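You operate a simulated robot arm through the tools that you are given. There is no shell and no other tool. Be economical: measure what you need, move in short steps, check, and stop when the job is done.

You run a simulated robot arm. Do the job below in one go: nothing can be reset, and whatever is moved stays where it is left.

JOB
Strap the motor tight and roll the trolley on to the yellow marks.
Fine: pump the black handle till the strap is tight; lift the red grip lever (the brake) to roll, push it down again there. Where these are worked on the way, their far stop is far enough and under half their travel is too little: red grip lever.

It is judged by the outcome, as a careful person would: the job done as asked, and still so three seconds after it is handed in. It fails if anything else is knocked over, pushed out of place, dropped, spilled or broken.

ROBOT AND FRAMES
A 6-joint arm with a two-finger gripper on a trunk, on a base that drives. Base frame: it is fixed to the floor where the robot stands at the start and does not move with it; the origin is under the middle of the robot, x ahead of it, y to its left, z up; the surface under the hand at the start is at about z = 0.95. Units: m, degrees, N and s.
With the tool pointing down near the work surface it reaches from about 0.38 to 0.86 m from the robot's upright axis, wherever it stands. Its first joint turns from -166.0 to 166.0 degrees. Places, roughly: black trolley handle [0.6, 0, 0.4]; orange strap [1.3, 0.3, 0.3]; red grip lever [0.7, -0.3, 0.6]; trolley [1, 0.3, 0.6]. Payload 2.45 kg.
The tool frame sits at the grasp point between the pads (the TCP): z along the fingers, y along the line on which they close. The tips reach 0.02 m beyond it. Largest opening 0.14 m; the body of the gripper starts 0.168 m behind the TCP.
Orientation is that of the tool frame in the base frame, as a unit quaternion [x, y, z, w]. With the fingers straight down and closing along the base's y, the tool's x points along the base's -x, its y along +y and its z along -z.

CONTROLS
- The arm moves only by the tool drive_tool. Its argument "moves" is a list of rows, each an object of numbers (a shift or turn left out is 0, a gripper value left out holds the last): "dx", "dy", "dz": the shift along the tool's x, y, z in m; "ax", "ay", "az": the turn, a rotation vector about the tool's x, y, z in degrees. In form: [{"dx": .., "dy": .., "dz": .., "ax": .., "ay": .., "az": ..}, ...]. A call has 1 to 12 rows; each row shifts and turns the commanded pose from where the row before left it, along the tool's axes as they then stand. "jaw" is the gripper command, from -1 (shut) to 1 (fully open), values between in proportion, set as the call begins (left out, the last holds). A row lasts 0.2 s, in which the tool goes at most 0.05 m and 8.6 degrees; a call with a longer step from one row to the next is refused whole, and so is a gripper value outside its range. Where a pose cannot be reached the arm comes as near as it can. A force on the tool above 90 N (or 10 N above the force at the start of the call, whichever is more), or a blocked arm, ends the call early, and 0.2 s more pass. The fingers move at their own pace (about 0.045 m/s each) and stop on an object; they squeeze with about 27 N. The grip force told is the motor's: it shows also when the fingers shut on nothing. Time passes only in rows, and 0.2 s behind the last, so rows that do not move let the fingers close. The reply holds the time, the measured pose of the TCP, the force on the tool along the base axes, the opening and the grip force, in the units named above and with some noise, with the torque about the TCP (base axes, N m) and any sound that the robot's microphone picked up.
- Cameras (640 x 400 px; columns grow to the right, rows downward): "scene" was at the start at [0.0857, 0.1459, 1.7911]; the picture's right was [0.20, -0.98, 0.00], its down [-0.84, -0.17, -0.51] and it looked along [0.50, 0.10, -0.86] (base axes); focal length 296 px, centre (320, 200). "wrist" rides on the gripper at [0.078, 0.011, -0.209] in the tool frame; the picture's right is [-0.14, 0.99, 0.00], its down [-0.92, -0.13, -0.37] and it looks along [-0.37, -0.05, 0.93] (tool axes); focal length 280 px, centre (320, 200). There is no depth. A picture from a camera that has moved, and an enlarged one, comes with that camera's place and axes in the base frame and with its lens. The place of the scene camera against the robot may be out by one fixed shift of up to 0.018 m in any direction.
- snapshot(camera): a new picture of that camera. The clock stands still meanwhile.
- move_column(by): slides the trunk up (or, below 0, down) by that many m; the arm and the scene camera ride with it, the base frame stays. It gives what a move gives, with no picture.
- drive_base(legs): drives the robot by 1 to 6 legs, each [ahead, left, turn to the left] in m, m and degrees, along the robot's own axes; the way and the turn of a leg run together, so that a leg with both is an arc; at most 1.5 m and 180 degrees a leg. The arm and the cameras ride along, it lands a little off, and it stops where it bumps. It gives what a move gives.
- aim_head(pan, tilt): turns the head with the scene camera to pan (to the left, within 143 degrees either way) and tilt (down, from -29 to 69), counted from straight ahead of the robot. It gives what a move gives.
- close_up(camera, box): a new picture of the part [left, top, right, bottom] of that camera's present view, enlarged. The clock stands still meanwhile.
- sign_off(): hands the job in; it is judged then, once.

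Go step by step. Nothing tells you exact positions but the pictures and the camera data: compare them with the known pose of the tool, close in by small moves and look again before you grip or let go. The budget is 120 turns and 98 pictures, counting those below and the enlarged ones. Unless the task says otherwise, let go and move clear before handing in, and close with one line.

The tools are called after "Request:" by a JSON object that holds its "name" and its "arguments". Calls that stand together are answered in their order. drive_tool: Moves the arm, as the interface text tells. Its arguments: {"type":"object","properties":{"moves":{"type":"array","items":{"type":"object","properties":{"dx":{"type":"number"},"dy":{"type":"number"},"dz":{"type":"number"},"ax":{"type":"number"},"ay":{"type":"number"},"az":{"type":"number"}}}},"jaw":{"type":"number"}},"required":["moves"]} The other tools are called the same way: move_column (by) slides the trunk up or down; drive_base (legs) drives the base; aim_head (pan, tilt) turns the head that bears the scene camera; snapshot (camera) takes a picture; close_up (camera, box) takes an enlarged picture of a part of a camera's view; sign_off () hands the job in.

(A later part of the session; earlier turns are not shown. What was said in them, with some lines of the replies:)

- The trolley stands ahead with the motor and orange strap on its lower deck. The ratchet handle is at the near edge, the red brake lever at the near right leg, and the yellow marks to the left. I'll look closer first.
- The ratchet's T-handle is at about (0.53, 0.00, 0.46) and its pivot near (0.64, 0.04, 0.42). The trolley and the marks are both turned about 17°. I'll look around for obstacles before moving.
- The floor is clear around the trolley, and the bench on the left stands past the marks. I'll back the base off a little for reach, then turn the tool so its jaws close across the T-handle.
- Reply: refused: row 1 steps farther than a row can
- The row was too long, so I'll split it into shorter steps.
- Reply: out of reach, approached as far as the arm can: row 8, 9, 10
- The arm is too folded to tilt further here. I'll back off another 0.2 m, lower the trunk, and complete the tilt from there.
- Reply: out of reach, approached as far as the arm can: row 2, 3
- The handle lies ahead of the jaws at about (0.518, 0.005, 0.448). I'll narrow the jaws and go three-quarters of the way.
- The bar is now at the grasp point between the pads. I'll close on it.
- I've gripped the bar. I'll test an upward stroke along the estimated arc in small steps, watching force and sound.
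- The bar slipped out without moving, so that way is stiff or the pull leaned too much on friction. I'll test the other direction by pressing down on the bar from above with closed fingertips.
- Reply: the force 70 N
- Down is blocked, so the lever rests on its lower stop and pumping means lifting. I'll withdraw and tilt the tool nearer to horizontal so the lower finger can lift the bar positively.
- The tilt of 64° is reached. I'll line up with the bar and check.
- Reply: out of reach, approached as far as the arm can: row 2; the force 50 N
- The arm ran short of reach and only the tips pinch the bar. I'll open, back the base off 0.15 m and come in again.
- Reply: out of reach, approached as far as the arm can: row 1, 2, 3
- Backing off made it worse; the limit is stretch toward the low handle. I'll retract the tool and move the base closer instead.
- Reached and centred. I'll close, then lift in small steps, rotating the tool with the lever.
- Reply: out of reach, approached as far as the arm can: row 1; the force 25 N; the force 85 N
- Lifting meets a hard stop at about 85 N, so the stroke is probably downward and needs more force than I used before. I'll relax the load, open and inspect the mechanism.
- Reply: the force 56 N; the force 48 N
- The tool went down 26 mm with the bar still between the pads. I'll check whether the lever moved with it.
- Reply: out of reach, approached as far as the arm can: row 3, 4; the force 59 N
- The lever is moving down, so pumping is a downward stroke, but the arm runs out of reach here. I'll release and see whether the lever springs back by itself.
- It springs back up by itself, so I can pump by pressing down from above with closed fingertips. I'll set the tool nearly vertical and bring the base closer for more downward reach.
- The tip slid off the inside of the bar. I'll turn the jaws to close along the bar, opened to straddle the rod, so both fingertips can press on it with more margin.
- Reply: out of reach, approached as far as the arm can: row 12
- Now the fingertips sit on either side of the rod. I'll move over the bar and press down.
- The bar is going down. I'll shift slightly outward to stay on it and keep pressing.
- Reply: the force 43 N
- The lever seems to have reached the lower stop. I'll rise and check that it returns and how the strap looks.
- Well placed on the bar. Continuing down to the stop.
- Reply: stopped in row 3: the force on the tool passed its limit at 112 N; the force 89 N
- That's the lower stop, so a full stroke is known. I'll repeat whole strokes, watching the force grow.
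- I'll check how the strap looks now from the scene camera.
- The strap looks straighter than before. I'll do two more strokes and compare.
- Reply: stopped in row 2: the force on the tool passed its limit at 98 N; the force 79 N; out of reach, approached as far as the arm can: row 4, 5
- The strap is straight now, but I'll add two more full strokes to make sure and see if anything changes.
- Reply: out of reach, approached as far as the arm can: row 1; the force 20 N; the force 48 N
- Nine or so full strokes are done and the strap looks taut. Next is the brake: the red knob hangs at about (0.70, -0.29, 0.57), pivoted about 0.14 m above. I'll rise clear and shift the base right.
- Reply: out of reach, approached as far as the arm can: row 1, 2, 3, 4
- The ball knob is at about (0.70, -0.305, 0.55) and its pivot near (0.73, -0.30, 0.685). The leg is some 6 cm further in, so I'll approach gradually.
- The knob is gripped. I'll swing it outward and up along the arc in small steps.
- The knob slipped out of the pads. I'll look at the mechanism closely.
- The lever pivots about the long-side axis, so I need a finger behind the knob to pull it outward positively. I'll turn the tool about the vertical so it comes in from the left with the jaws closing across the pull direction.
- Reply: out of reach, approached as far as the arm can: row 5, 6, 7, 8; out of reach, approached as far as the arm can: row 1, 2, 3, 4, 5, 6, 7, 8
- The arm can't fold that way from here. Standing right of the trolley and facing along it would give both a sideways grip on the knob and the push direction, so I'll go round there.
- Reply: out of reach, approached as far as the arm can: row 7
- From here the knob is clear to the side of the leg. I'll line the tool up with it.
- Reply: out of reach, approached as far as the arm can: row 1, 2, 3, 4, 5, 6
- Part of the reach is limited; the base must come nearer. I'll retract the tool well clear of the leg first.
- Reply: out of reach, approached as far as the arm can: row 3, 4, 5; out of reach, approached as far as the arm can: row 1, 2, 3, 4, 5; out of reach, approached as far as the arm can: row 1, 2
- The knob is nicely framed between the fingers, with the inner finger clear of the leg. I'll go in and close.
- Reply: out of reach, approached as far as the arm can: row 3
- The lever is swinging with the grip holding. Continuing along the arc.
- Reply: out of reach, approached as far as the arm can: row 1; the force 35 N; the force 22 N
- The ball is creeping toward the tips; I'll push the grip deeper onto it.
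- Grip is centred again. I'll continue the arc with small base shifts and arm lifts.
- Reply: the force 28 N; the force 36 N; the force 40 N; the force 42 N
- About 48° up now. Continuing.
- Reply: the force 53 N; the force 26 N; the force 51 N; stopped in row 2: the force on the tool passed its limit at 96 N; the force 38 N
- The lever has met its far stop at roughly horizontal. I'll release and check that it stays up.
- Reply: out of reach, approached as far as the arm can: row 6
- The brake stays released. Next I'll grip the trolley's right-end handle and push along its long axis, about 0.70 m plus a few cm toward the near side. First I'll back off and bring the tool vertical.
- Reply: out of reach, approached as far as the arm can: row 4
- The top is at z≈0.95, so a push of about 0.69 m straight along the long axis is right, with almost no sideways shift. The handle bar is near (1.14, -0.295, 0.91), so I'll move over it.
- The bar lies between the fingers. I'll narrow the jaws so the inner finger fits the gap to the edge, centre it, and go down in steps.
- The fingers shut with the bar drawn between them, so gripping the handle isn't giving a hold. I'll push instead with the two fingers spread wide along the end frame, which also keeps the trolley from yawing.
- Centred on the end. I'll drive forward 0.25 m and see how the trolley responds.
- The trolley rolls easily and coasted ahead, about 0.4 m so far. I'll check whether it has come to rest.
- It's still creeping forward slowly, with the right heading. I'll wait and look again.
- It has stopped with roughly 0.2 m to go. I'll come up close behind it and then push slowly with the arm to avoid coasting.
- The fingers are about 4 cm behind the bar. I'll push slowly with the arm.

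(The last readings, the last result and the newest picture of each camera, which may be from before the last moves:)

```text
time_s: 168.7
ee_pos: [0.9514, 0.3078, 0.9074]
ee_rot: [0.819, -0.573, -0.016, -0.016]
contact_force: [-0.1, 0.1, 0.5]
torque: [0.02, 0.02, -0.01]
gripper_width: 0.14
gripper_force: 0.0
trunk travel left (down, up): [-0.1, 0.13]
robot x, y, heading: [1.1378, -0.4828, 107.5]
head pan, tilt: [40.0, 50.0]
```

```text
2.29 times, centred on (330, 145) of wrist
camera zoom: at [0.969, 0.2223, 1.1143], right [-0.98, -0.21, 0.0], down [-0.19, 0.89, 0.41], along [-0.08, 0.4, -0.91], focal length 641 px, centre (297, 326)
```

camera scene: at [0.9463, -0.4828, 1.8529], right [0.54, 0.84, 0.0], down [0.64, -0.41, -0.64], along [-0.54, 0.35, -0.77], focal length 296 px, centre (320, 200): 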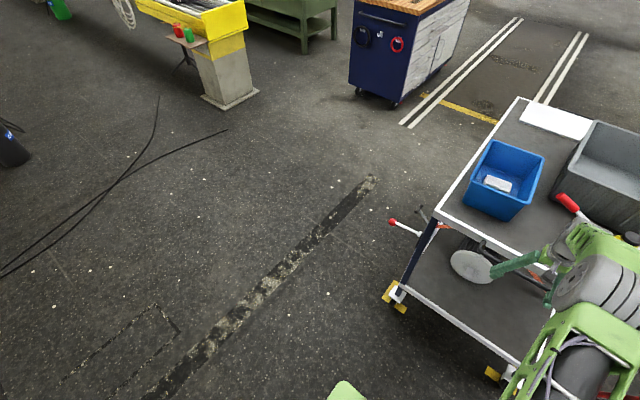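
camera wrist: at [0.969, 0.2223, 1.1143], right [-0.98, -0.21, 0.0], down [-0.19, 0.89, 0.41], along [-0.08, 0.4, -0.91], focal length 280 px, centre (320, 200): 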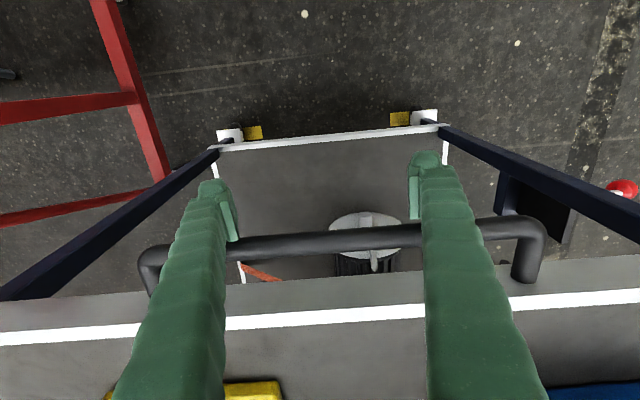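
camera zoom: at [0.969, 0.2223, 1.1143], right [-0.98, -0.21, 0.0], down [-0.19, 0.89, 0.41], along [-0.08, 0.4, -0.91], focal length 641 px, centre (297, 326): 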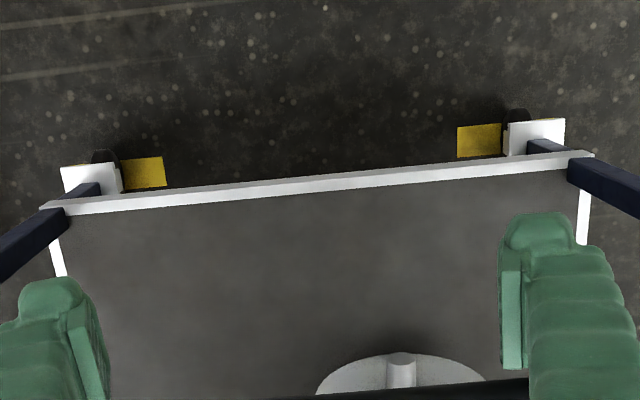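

The trolley is aligned sideways with the marks, and about 4 cm more centres it lengthwise. I'll pull the tool back slightly, bring the base up, and nudge slowly.

Request:
{"name": "drive_tool", "arguments": {"moves": [{"dx": 0.04}, {"dx": 0.04}, {"dx": 0.04}]}}

Request:
{"name": "drive_base", "arguments": {"legs": [[0.11, 0, 0]]}}

Request:
{"name": "drive_tool", "arguments": {"moves": [{"dx": -0.009}, {"dx": -0.009}, {"dx": -0.009}, {"dx": -0.009}, {"dx": -0.009}, {"dx": -0.009}, {"dx": -0.006}, {}, {}, {}, {}, {}]}}

Request:
{"name": "snapshot", "arguments": {"camera": "wrist"}}

```text
time_s: 169.5
ee_pos: [0.9934, 0.1943, 0.9031]
ee_rot: [0.819, -0.573, -0.015, -0.016]
contact_force: [0.5, 0.2, -0.3]
torque: [0.02, 0.01, 0.0]
gripper_width: 0.1401
gripper_force: 0.1
trunk travel left (down, up): [-0.1, 0.13]
robot x, y, heading: [1.1331, -0.4865, 107.2]
head pan, tilt: [40.0, 50.0]
```

```text
time_s: 170.7
ee_pos: [0.9596, 0.2953, 0.9019]
ee_rot: [0.82, -0.572, -0.015, -0.016]
contact_force: [-0.4, 0.4, 0.1]
torque: [-0.06, -0.03, 0.0]
gripper_width: 0.1399
gripper_force: 0.1
trunk travel left (down, up): [-0.1, 0.13]
robot x, y, heading: [1.1058, -0.3845, 107.4]
head pan, tilt: [40.0, 50.0]
```

```text
time_s: 173.2
ee_pos: [0.9386, 0.3501, 0.9046]
ee_rot: [0.82, -0.572, -0.015, -0.016]
contact_force: [1.8, -7.2, 0.5]
torque: [0.16, 0.03, -0.48]
gripper_width: 0.1396
gripper_force: 0.1
trunk travel left (down, up): [-0.1, 0.13]
robot x, y, heading: [1.1083, -0.3858, 107.3]
head pan, tilt: [40.0, 50.0]
```

```text
8 pictures are left
camera wrist: at [0.9571, 0.2652, 1.1121], right [-0.98, -0.21, 0.0], down [-0.2, 0.89, 0.41], along [-0.08, 0.4, -0.91], focal length 280 px, centre (320, 200)
```

wrist: 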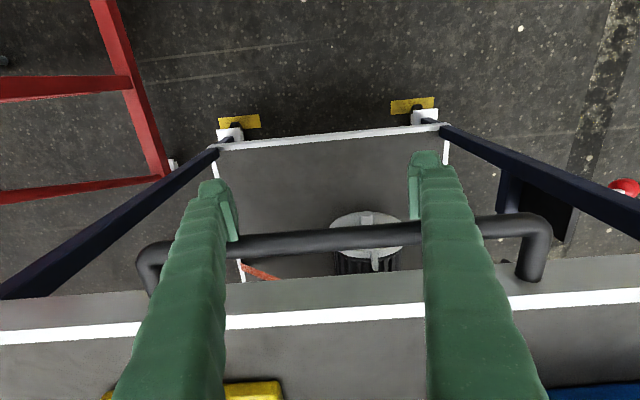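

The end edge is now where I want it and the trolley is at rest. Next I'll set the brake: raise the tool clear, move the base left, and bring closed fingertips over the raised knob.

Request:
{"name": "drive_tool", "arguments": {"jaw": -1, "moves": [{"dx": 0.02}, {"dz": -0.04}, {"dz": -0.04}, {"dz": -0.04}, {"dz": -0.04}]}}

Request:
{"name": "drive_base", "arguments": {"legs": [[-0.05, 0, 0], [0, 0.522, 0], [0.17, 0, 0]]}}

Request:
{"name": "snapshot", "arguments": {"camera": "wrist"}}

```text
time_s: 174.4
ee_pos: [0.9486, 0.3242, 1.0644]
ee_rot: [0.82, -0.571, -0.016, -0.016]
contact_force: [0.2, -1.1, 1.1]
torque: [-0.01, 0.01, 0.0]
gripper_width: 0.0329
gripper_force: 0.1
trunk travel left (down, up): [-0.1, 0.13]
robot x, y, heading: [1.1045, -0.384, 107.3]
head pan, tilt: [40.0, 50.0]
```

```text
time_s: 181.1
ee_pos: [0.4125, 0.2839, 1.0631]
ee_rot: [0.822, -0.569, -0.015, -0.015]
contact_force: [1.1, -0.2, 0.9]
torque: [-0.09, 0.02, 0.01]
gripper_width: 0.0002
gripper_force: 27.2
trunk travel left (down, up): [-0.1, 0.13]
robot x, y, heading: [0.578, -0.4265, 108.0]
head pan, tilt: [40.0, 50.0]
```

```text
7 pictures are left
camera wrist: at [0.4308, 0.1981, 1.2691], right [-0.98, -0.22, 0.0], down [-0.2, 0.89, 0.41], along [-0.09, 0.4, -0.91], focal length 280 px, centre (320, 200)
```

wrist: 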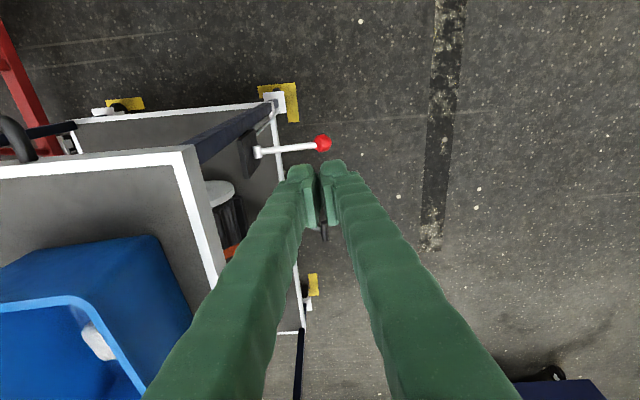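

Both near marks show the trolley sitting centred in them. I'll lower the closed fingertips to just above the knob.

Request:
{"name": "drive_tool", "arguments": {"moves": [{"dx": -0.037, "dy": 0.005}]}}

Request:
{"name": "move_column", "arguments": {"by": -0.1}}

Request:
{"name": "drive_tool", "arguments": {"moves": [{"dz": 0.045}, {"dz": 0.045}, {"dz": 0.045}, {"dz": 0.045}, {"dz": 0.045}]}}

Request:
{"name": "snapshot", "arguments": {"camera": "wrist"}}

```text
time_s: 181.5
ee_pos: [0.3952, 0.3157, 1.0629]
ee_rot: [0.822, -0.569, -0.014, -0.016]
contact_force: [-0.5, 0.5, -0.8]
torque: [-0.05, -0.03, -0.02]
gripper_width: 0.0001
gripper_force: 26.9
trunk travel left (down, up): [-0.1, 0.13]
robot x, y, heading: [0.5758, -0.4274, 107.9]
head pan, tilt: [40.0, 50.0]
```

```text
time_s: 182.8
ee_pos: [0.3951, 0.3157, 0.9654]
ee_rot: [0.822, -0.569, -0.016, -0.016]
contact_force: [-0.2, -0.4, 0.5]
torque: [0.03, 0.03, -0.02]
gripper_width: 0.0
gripper_force: 27.1
trunk travel left (down, up): [0.0, 0.23]
robot x, y, heading: [0.575, -0.4264, 107.9]
head pan, tilt: [40.0, 50.0]
```

```text
time_s: 184.0
ee_pos: [0.3947, 0.3244, 0.741]
ee_rot: [0.822, -0.57, -0.016, -0.016]
contact_force: [-0.2, -0.5, -0.5]
torque: [-0.05, -0.05, -0.01]
gripper_width: 0.0
gripper_force: 27.6
trunk travel left (down, up): [0.0, 0.23]
robot x, y, heading: [0.5779, -0.422, 107.9]
head pan, tilt: [40.0, 50.0]
```

```text
6 pictures are left
camera wrist: at [0.4129, 0.2396, 0.9467], right [-0.98, -0.22, 0.0], down [-0.2, 0.89, 0.41], along [-0.09, 0.4, -0.91], focal length 280 px, centre (320, 200)
```

wrist: 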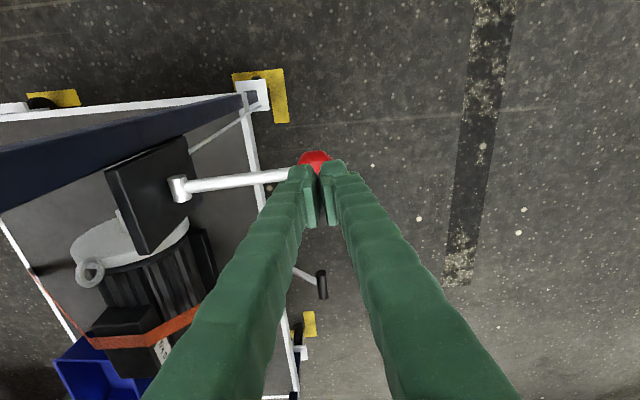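

The tip is right over the knob. I'll turn the gripper a quarter turn so its narrow side faces the trolley, then press down.

Request:
{"name": "drive_tool", "arguments": {"moves": [{"az": 8.2}, {"az": 8.2}, {"az": 8.2}, {"az": 8.2}, {"az": 8.2}, {"az": 8.2}, {"az": 8.2}, {"az": 8.2}, {"az": 8.2}, {"az": 8.2}, {"az": 8}]}}

Request:
{"name": "drive_tool", "arguments": {"moves": [{"dz": 0.015}, {"dz": 0.015}, {"dz": 0.015}, {"dz": 0.015}, {"dz": 0.015}, {"dz": 0.015}, {"dz": 0.015}, {"dz": 0.015}]}}

Request:
{"name": "snapshot", "arguments": {"camera": "wrist"}}

```text
time_s: 186.4
ee_pos: [0.3941, 0.3244, 0.7409]
ee_rot: [-0.177, 0.984, 0.022, 0.001]
contact_force: [0.4, -0.3, -0.4]
torque: [0.01, 0.01, 0.01]
gripper_width: 0.0001
gripper_force: 27.1
trunk travel left (down, up): [0.0, 0.23]
robot x, y, heading: [0.5774, -0.4224, 107.8]
head pan, tilt: [40.0, 50.0]
```

```text
time_s: 188.2
ee_pos: [0.3944, 0.3291, 0.6195]
ee_rot: [-0.179, 0.984, 0.022, 0.001]
contact_force: [0.8, 0.5, -0.1]
torque: [0.01, 0.01, 0.01]
gripper_width: 0.0001
gripper_force: 29.7
trunk travel left (down, up): [0.0, 0.23]
robot x, y, heading: [0.576, -0.4259, 107.6]
head pan, tilt: [40.0, 50.0]
```

```text
5 pictures are left
camera wrist: at [0.3182, 0.3038, 0.8297], right [-0.22, 0.97, 0.04], down [0.91, 0.19, 0.37], along [0.35, 0.12, -0.93], focal length 280 px, centre (320, 200)
```

wrist: 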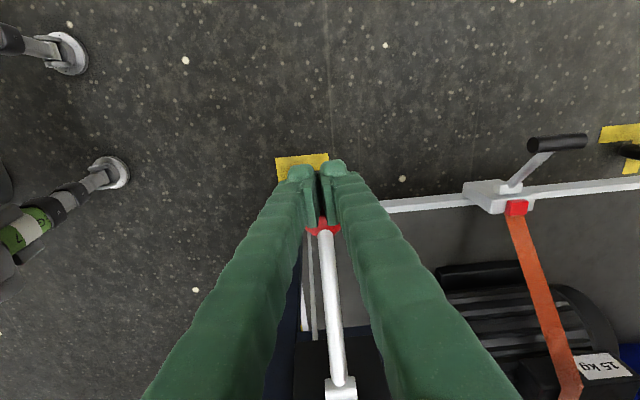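

The knob is now beside the inner face of the fingers, about halfway down. I'll push it inward and down to its stop.

Request:
{"name": "drive_tool", "arguments": {"moves": [{"dz": 0.015}, {"dx": -0.01, "dz": 0.006}, {"dx": -0.01, "dz": 0.006}, {"dx": -0.01, "dz": 0.004}, {"dx": -0.01, "dz": 0.003}, {"dx": -0.01, "dz": 0.002}, {"dx": -0.01}, {"dx": -0.008}, {"dx": -0.008}, {"dx": -0.008}, {"dx": -0.008}]}}

Request:
{"name": "snapshot", "arguments": {"camera": "wrist"}}

```text
time_s: 190.6
ee_pos: [0.4741, 0.3622, 0.5855]
ee_rot: [-0.181, 0.983, 0.021, 0.0]
contact_force: [-21.1, -8.5, 5.8]
torque: [-0.13, 0.13, -0.24]
gripper_width: 0.0
gripper_force: 29.6
trunk travel left (down, up): [0.0, 0.23]
robot x, y, heading: [0.5768, -0.4292, 107.9]
head pan, tilt: [40.0, 50.0]
```

```text
4 pictures are left
camera wrist: at [0.3987, 0.3367, 0.7953], right [-0.22, 0.97, 0.04], down [0.91, 0.19, 0.37], along [0.35, 0.12, -0.93], focal length 280 px, centre (320, 200)
```

wrist: 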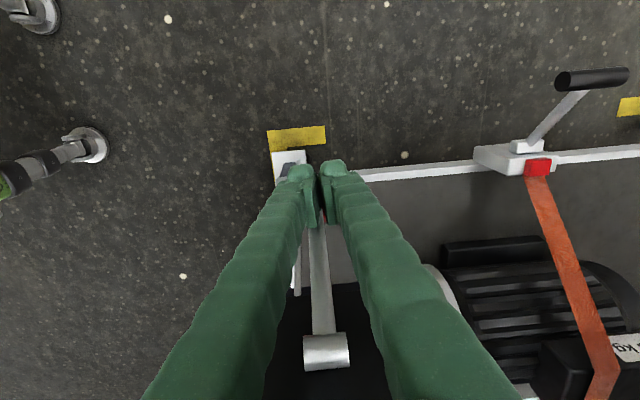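

Request:
{"name": "drive_tool", "arguments": {"moves": [{"dx": -0.006}, {"dx": -0.006}]}}

```text
time_s: 191.2
ee_pos: [0.4757, 0.3618, 0.5854]
ee_rot: [-0.182, 0.983, 0.019, -0.002]
contact_force: [-70.0, -33.8, 14.1]
torque: [-0.73, 0.4, -0.65]
gripper_width: 0.0002
gripper_force: 29.6
trunk travel left (down, up): [0.0, 0.23]
robot x, y, heading: [0.5736, -0.4275, 108.3]
head pan, tilt: [40.0, 50.0]
```

That's the firm lower stop with the brake holding. I'll back away and check the result.

Request:
{"name": "drive_tool", "arguments": {"moves": [{"dx": 0.03}, {"dx": 0.045}, {"dx": 0.045}, {"dz": -0.045}, {"dz": -0.045}, {"dz": -0.045}, {"dz": -0.045}]}}

Request:
{"name": "snapshot", "arguments": {"camera": "wrist"}}

```text
time_s: 192.8
ee_pos: [0.3798, 0.3189, 0.7668]
ee_rot: [-0.179, 0.984, 0.022, 0.0]
contact_force: [-0.2, 0.1, -0.2]
torque: [0.0, -0.03, 0.02]
gripper_width: 0.0
gripper_force: 29.5
trunk travel left (down, up): [0.0, 0.23]
robot x, y, heading: [0.5778, -0.4204, 107.8]
head pan, tilt: [40.0, 50.0]
```

```text
3 pictures are left
camera wrist: at [0.3049, 0.2935, 0.9757], right [-0.22, 0.97, 0.04], down [0.91, 0.19, 0.37], along [0.35, 0.12, -0.93], focal length 280 px, centre (320, 200)
```

wrist: 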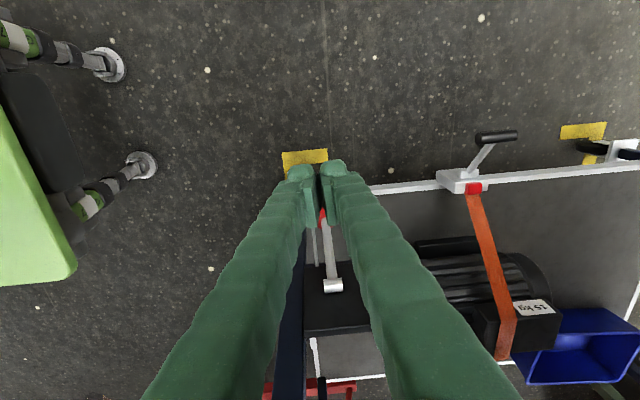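

The lever is down, the strap is taut and the trolley sits inside the marks. I'll back the robot away and take one last look.

Request:
{"name": "drive_base", "arguments": {"legs": [[-0.35, 0.25, 0]]}}

Request:
{"name": "aim_head", "arguments": {"pan": -8, "tilt": 38}}

Request:
{"name": "snapshot", "arguments": {"camera": "scene"}}

```text
time_s: 195.6
ee_pos: [0.2458, -0.0892, 0.7655]
ee_rot: [-0.179, 0.984, 0.023, 0.0]
contact_force: [0.7, 0.2, 1.2]
torque: [0.02, 0.02, 0.0]
gripper_width: 0.0002
gripper_force: 28.8
trunk travel left (down, up): [0.0, 0.23]
robot x, y, heading: [0.4432, -0.8347, 107.8]
head pan, tilt: [40.0, 50.0]
```

```text
time_s: 196.8
ee_pos: [0.2457, -0.0896, 0.7651]
ee_rot: [-0.179, 0.984, 0.022, 0.001]
contact_force: [-0.4, -0.6, -0.3]
torque: [0.0, 0.0, 0.01]
gripper_width: 0.0
gripper_force: 29.7
trunk travel left (down, up): [0.0, 0.23]
robot x, y, heading: [0.4428, -0.8331, 108.1]
head pan, tilt: [-8.0, 38.0]
```

```text
2 pictures are left
camera scene: at [0.3024, -0.7891, 1.7701], right [0.98, 0.17, 0.0], down [0.11, -0.61, -0.79], along [-0.14, 0.78, -0.62], focal length 296 px, centre (320, 200)
```

scene: 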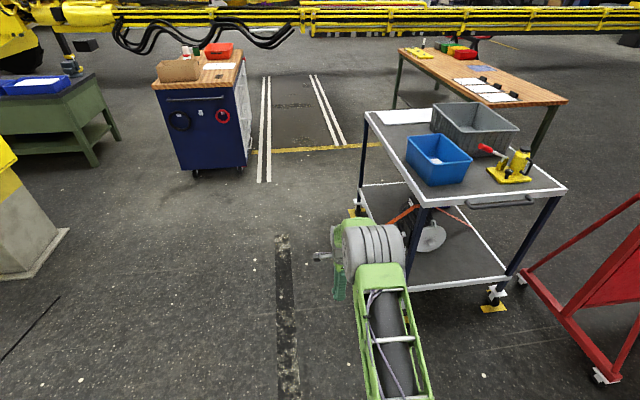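

The trolley is in the marks with everything still in place on it, the brake lever is down, the strap is tight and the robot is clear. Handing in.

Request:
{"name": "sign_off", "arguments": {}}

```text
The job is handed in.
```

I pumped the strap until it looked taut, rolled the trolley centred on to the yellow marks, pushed the red brake lever back down to its stop, and handed the job in with the robot clear.
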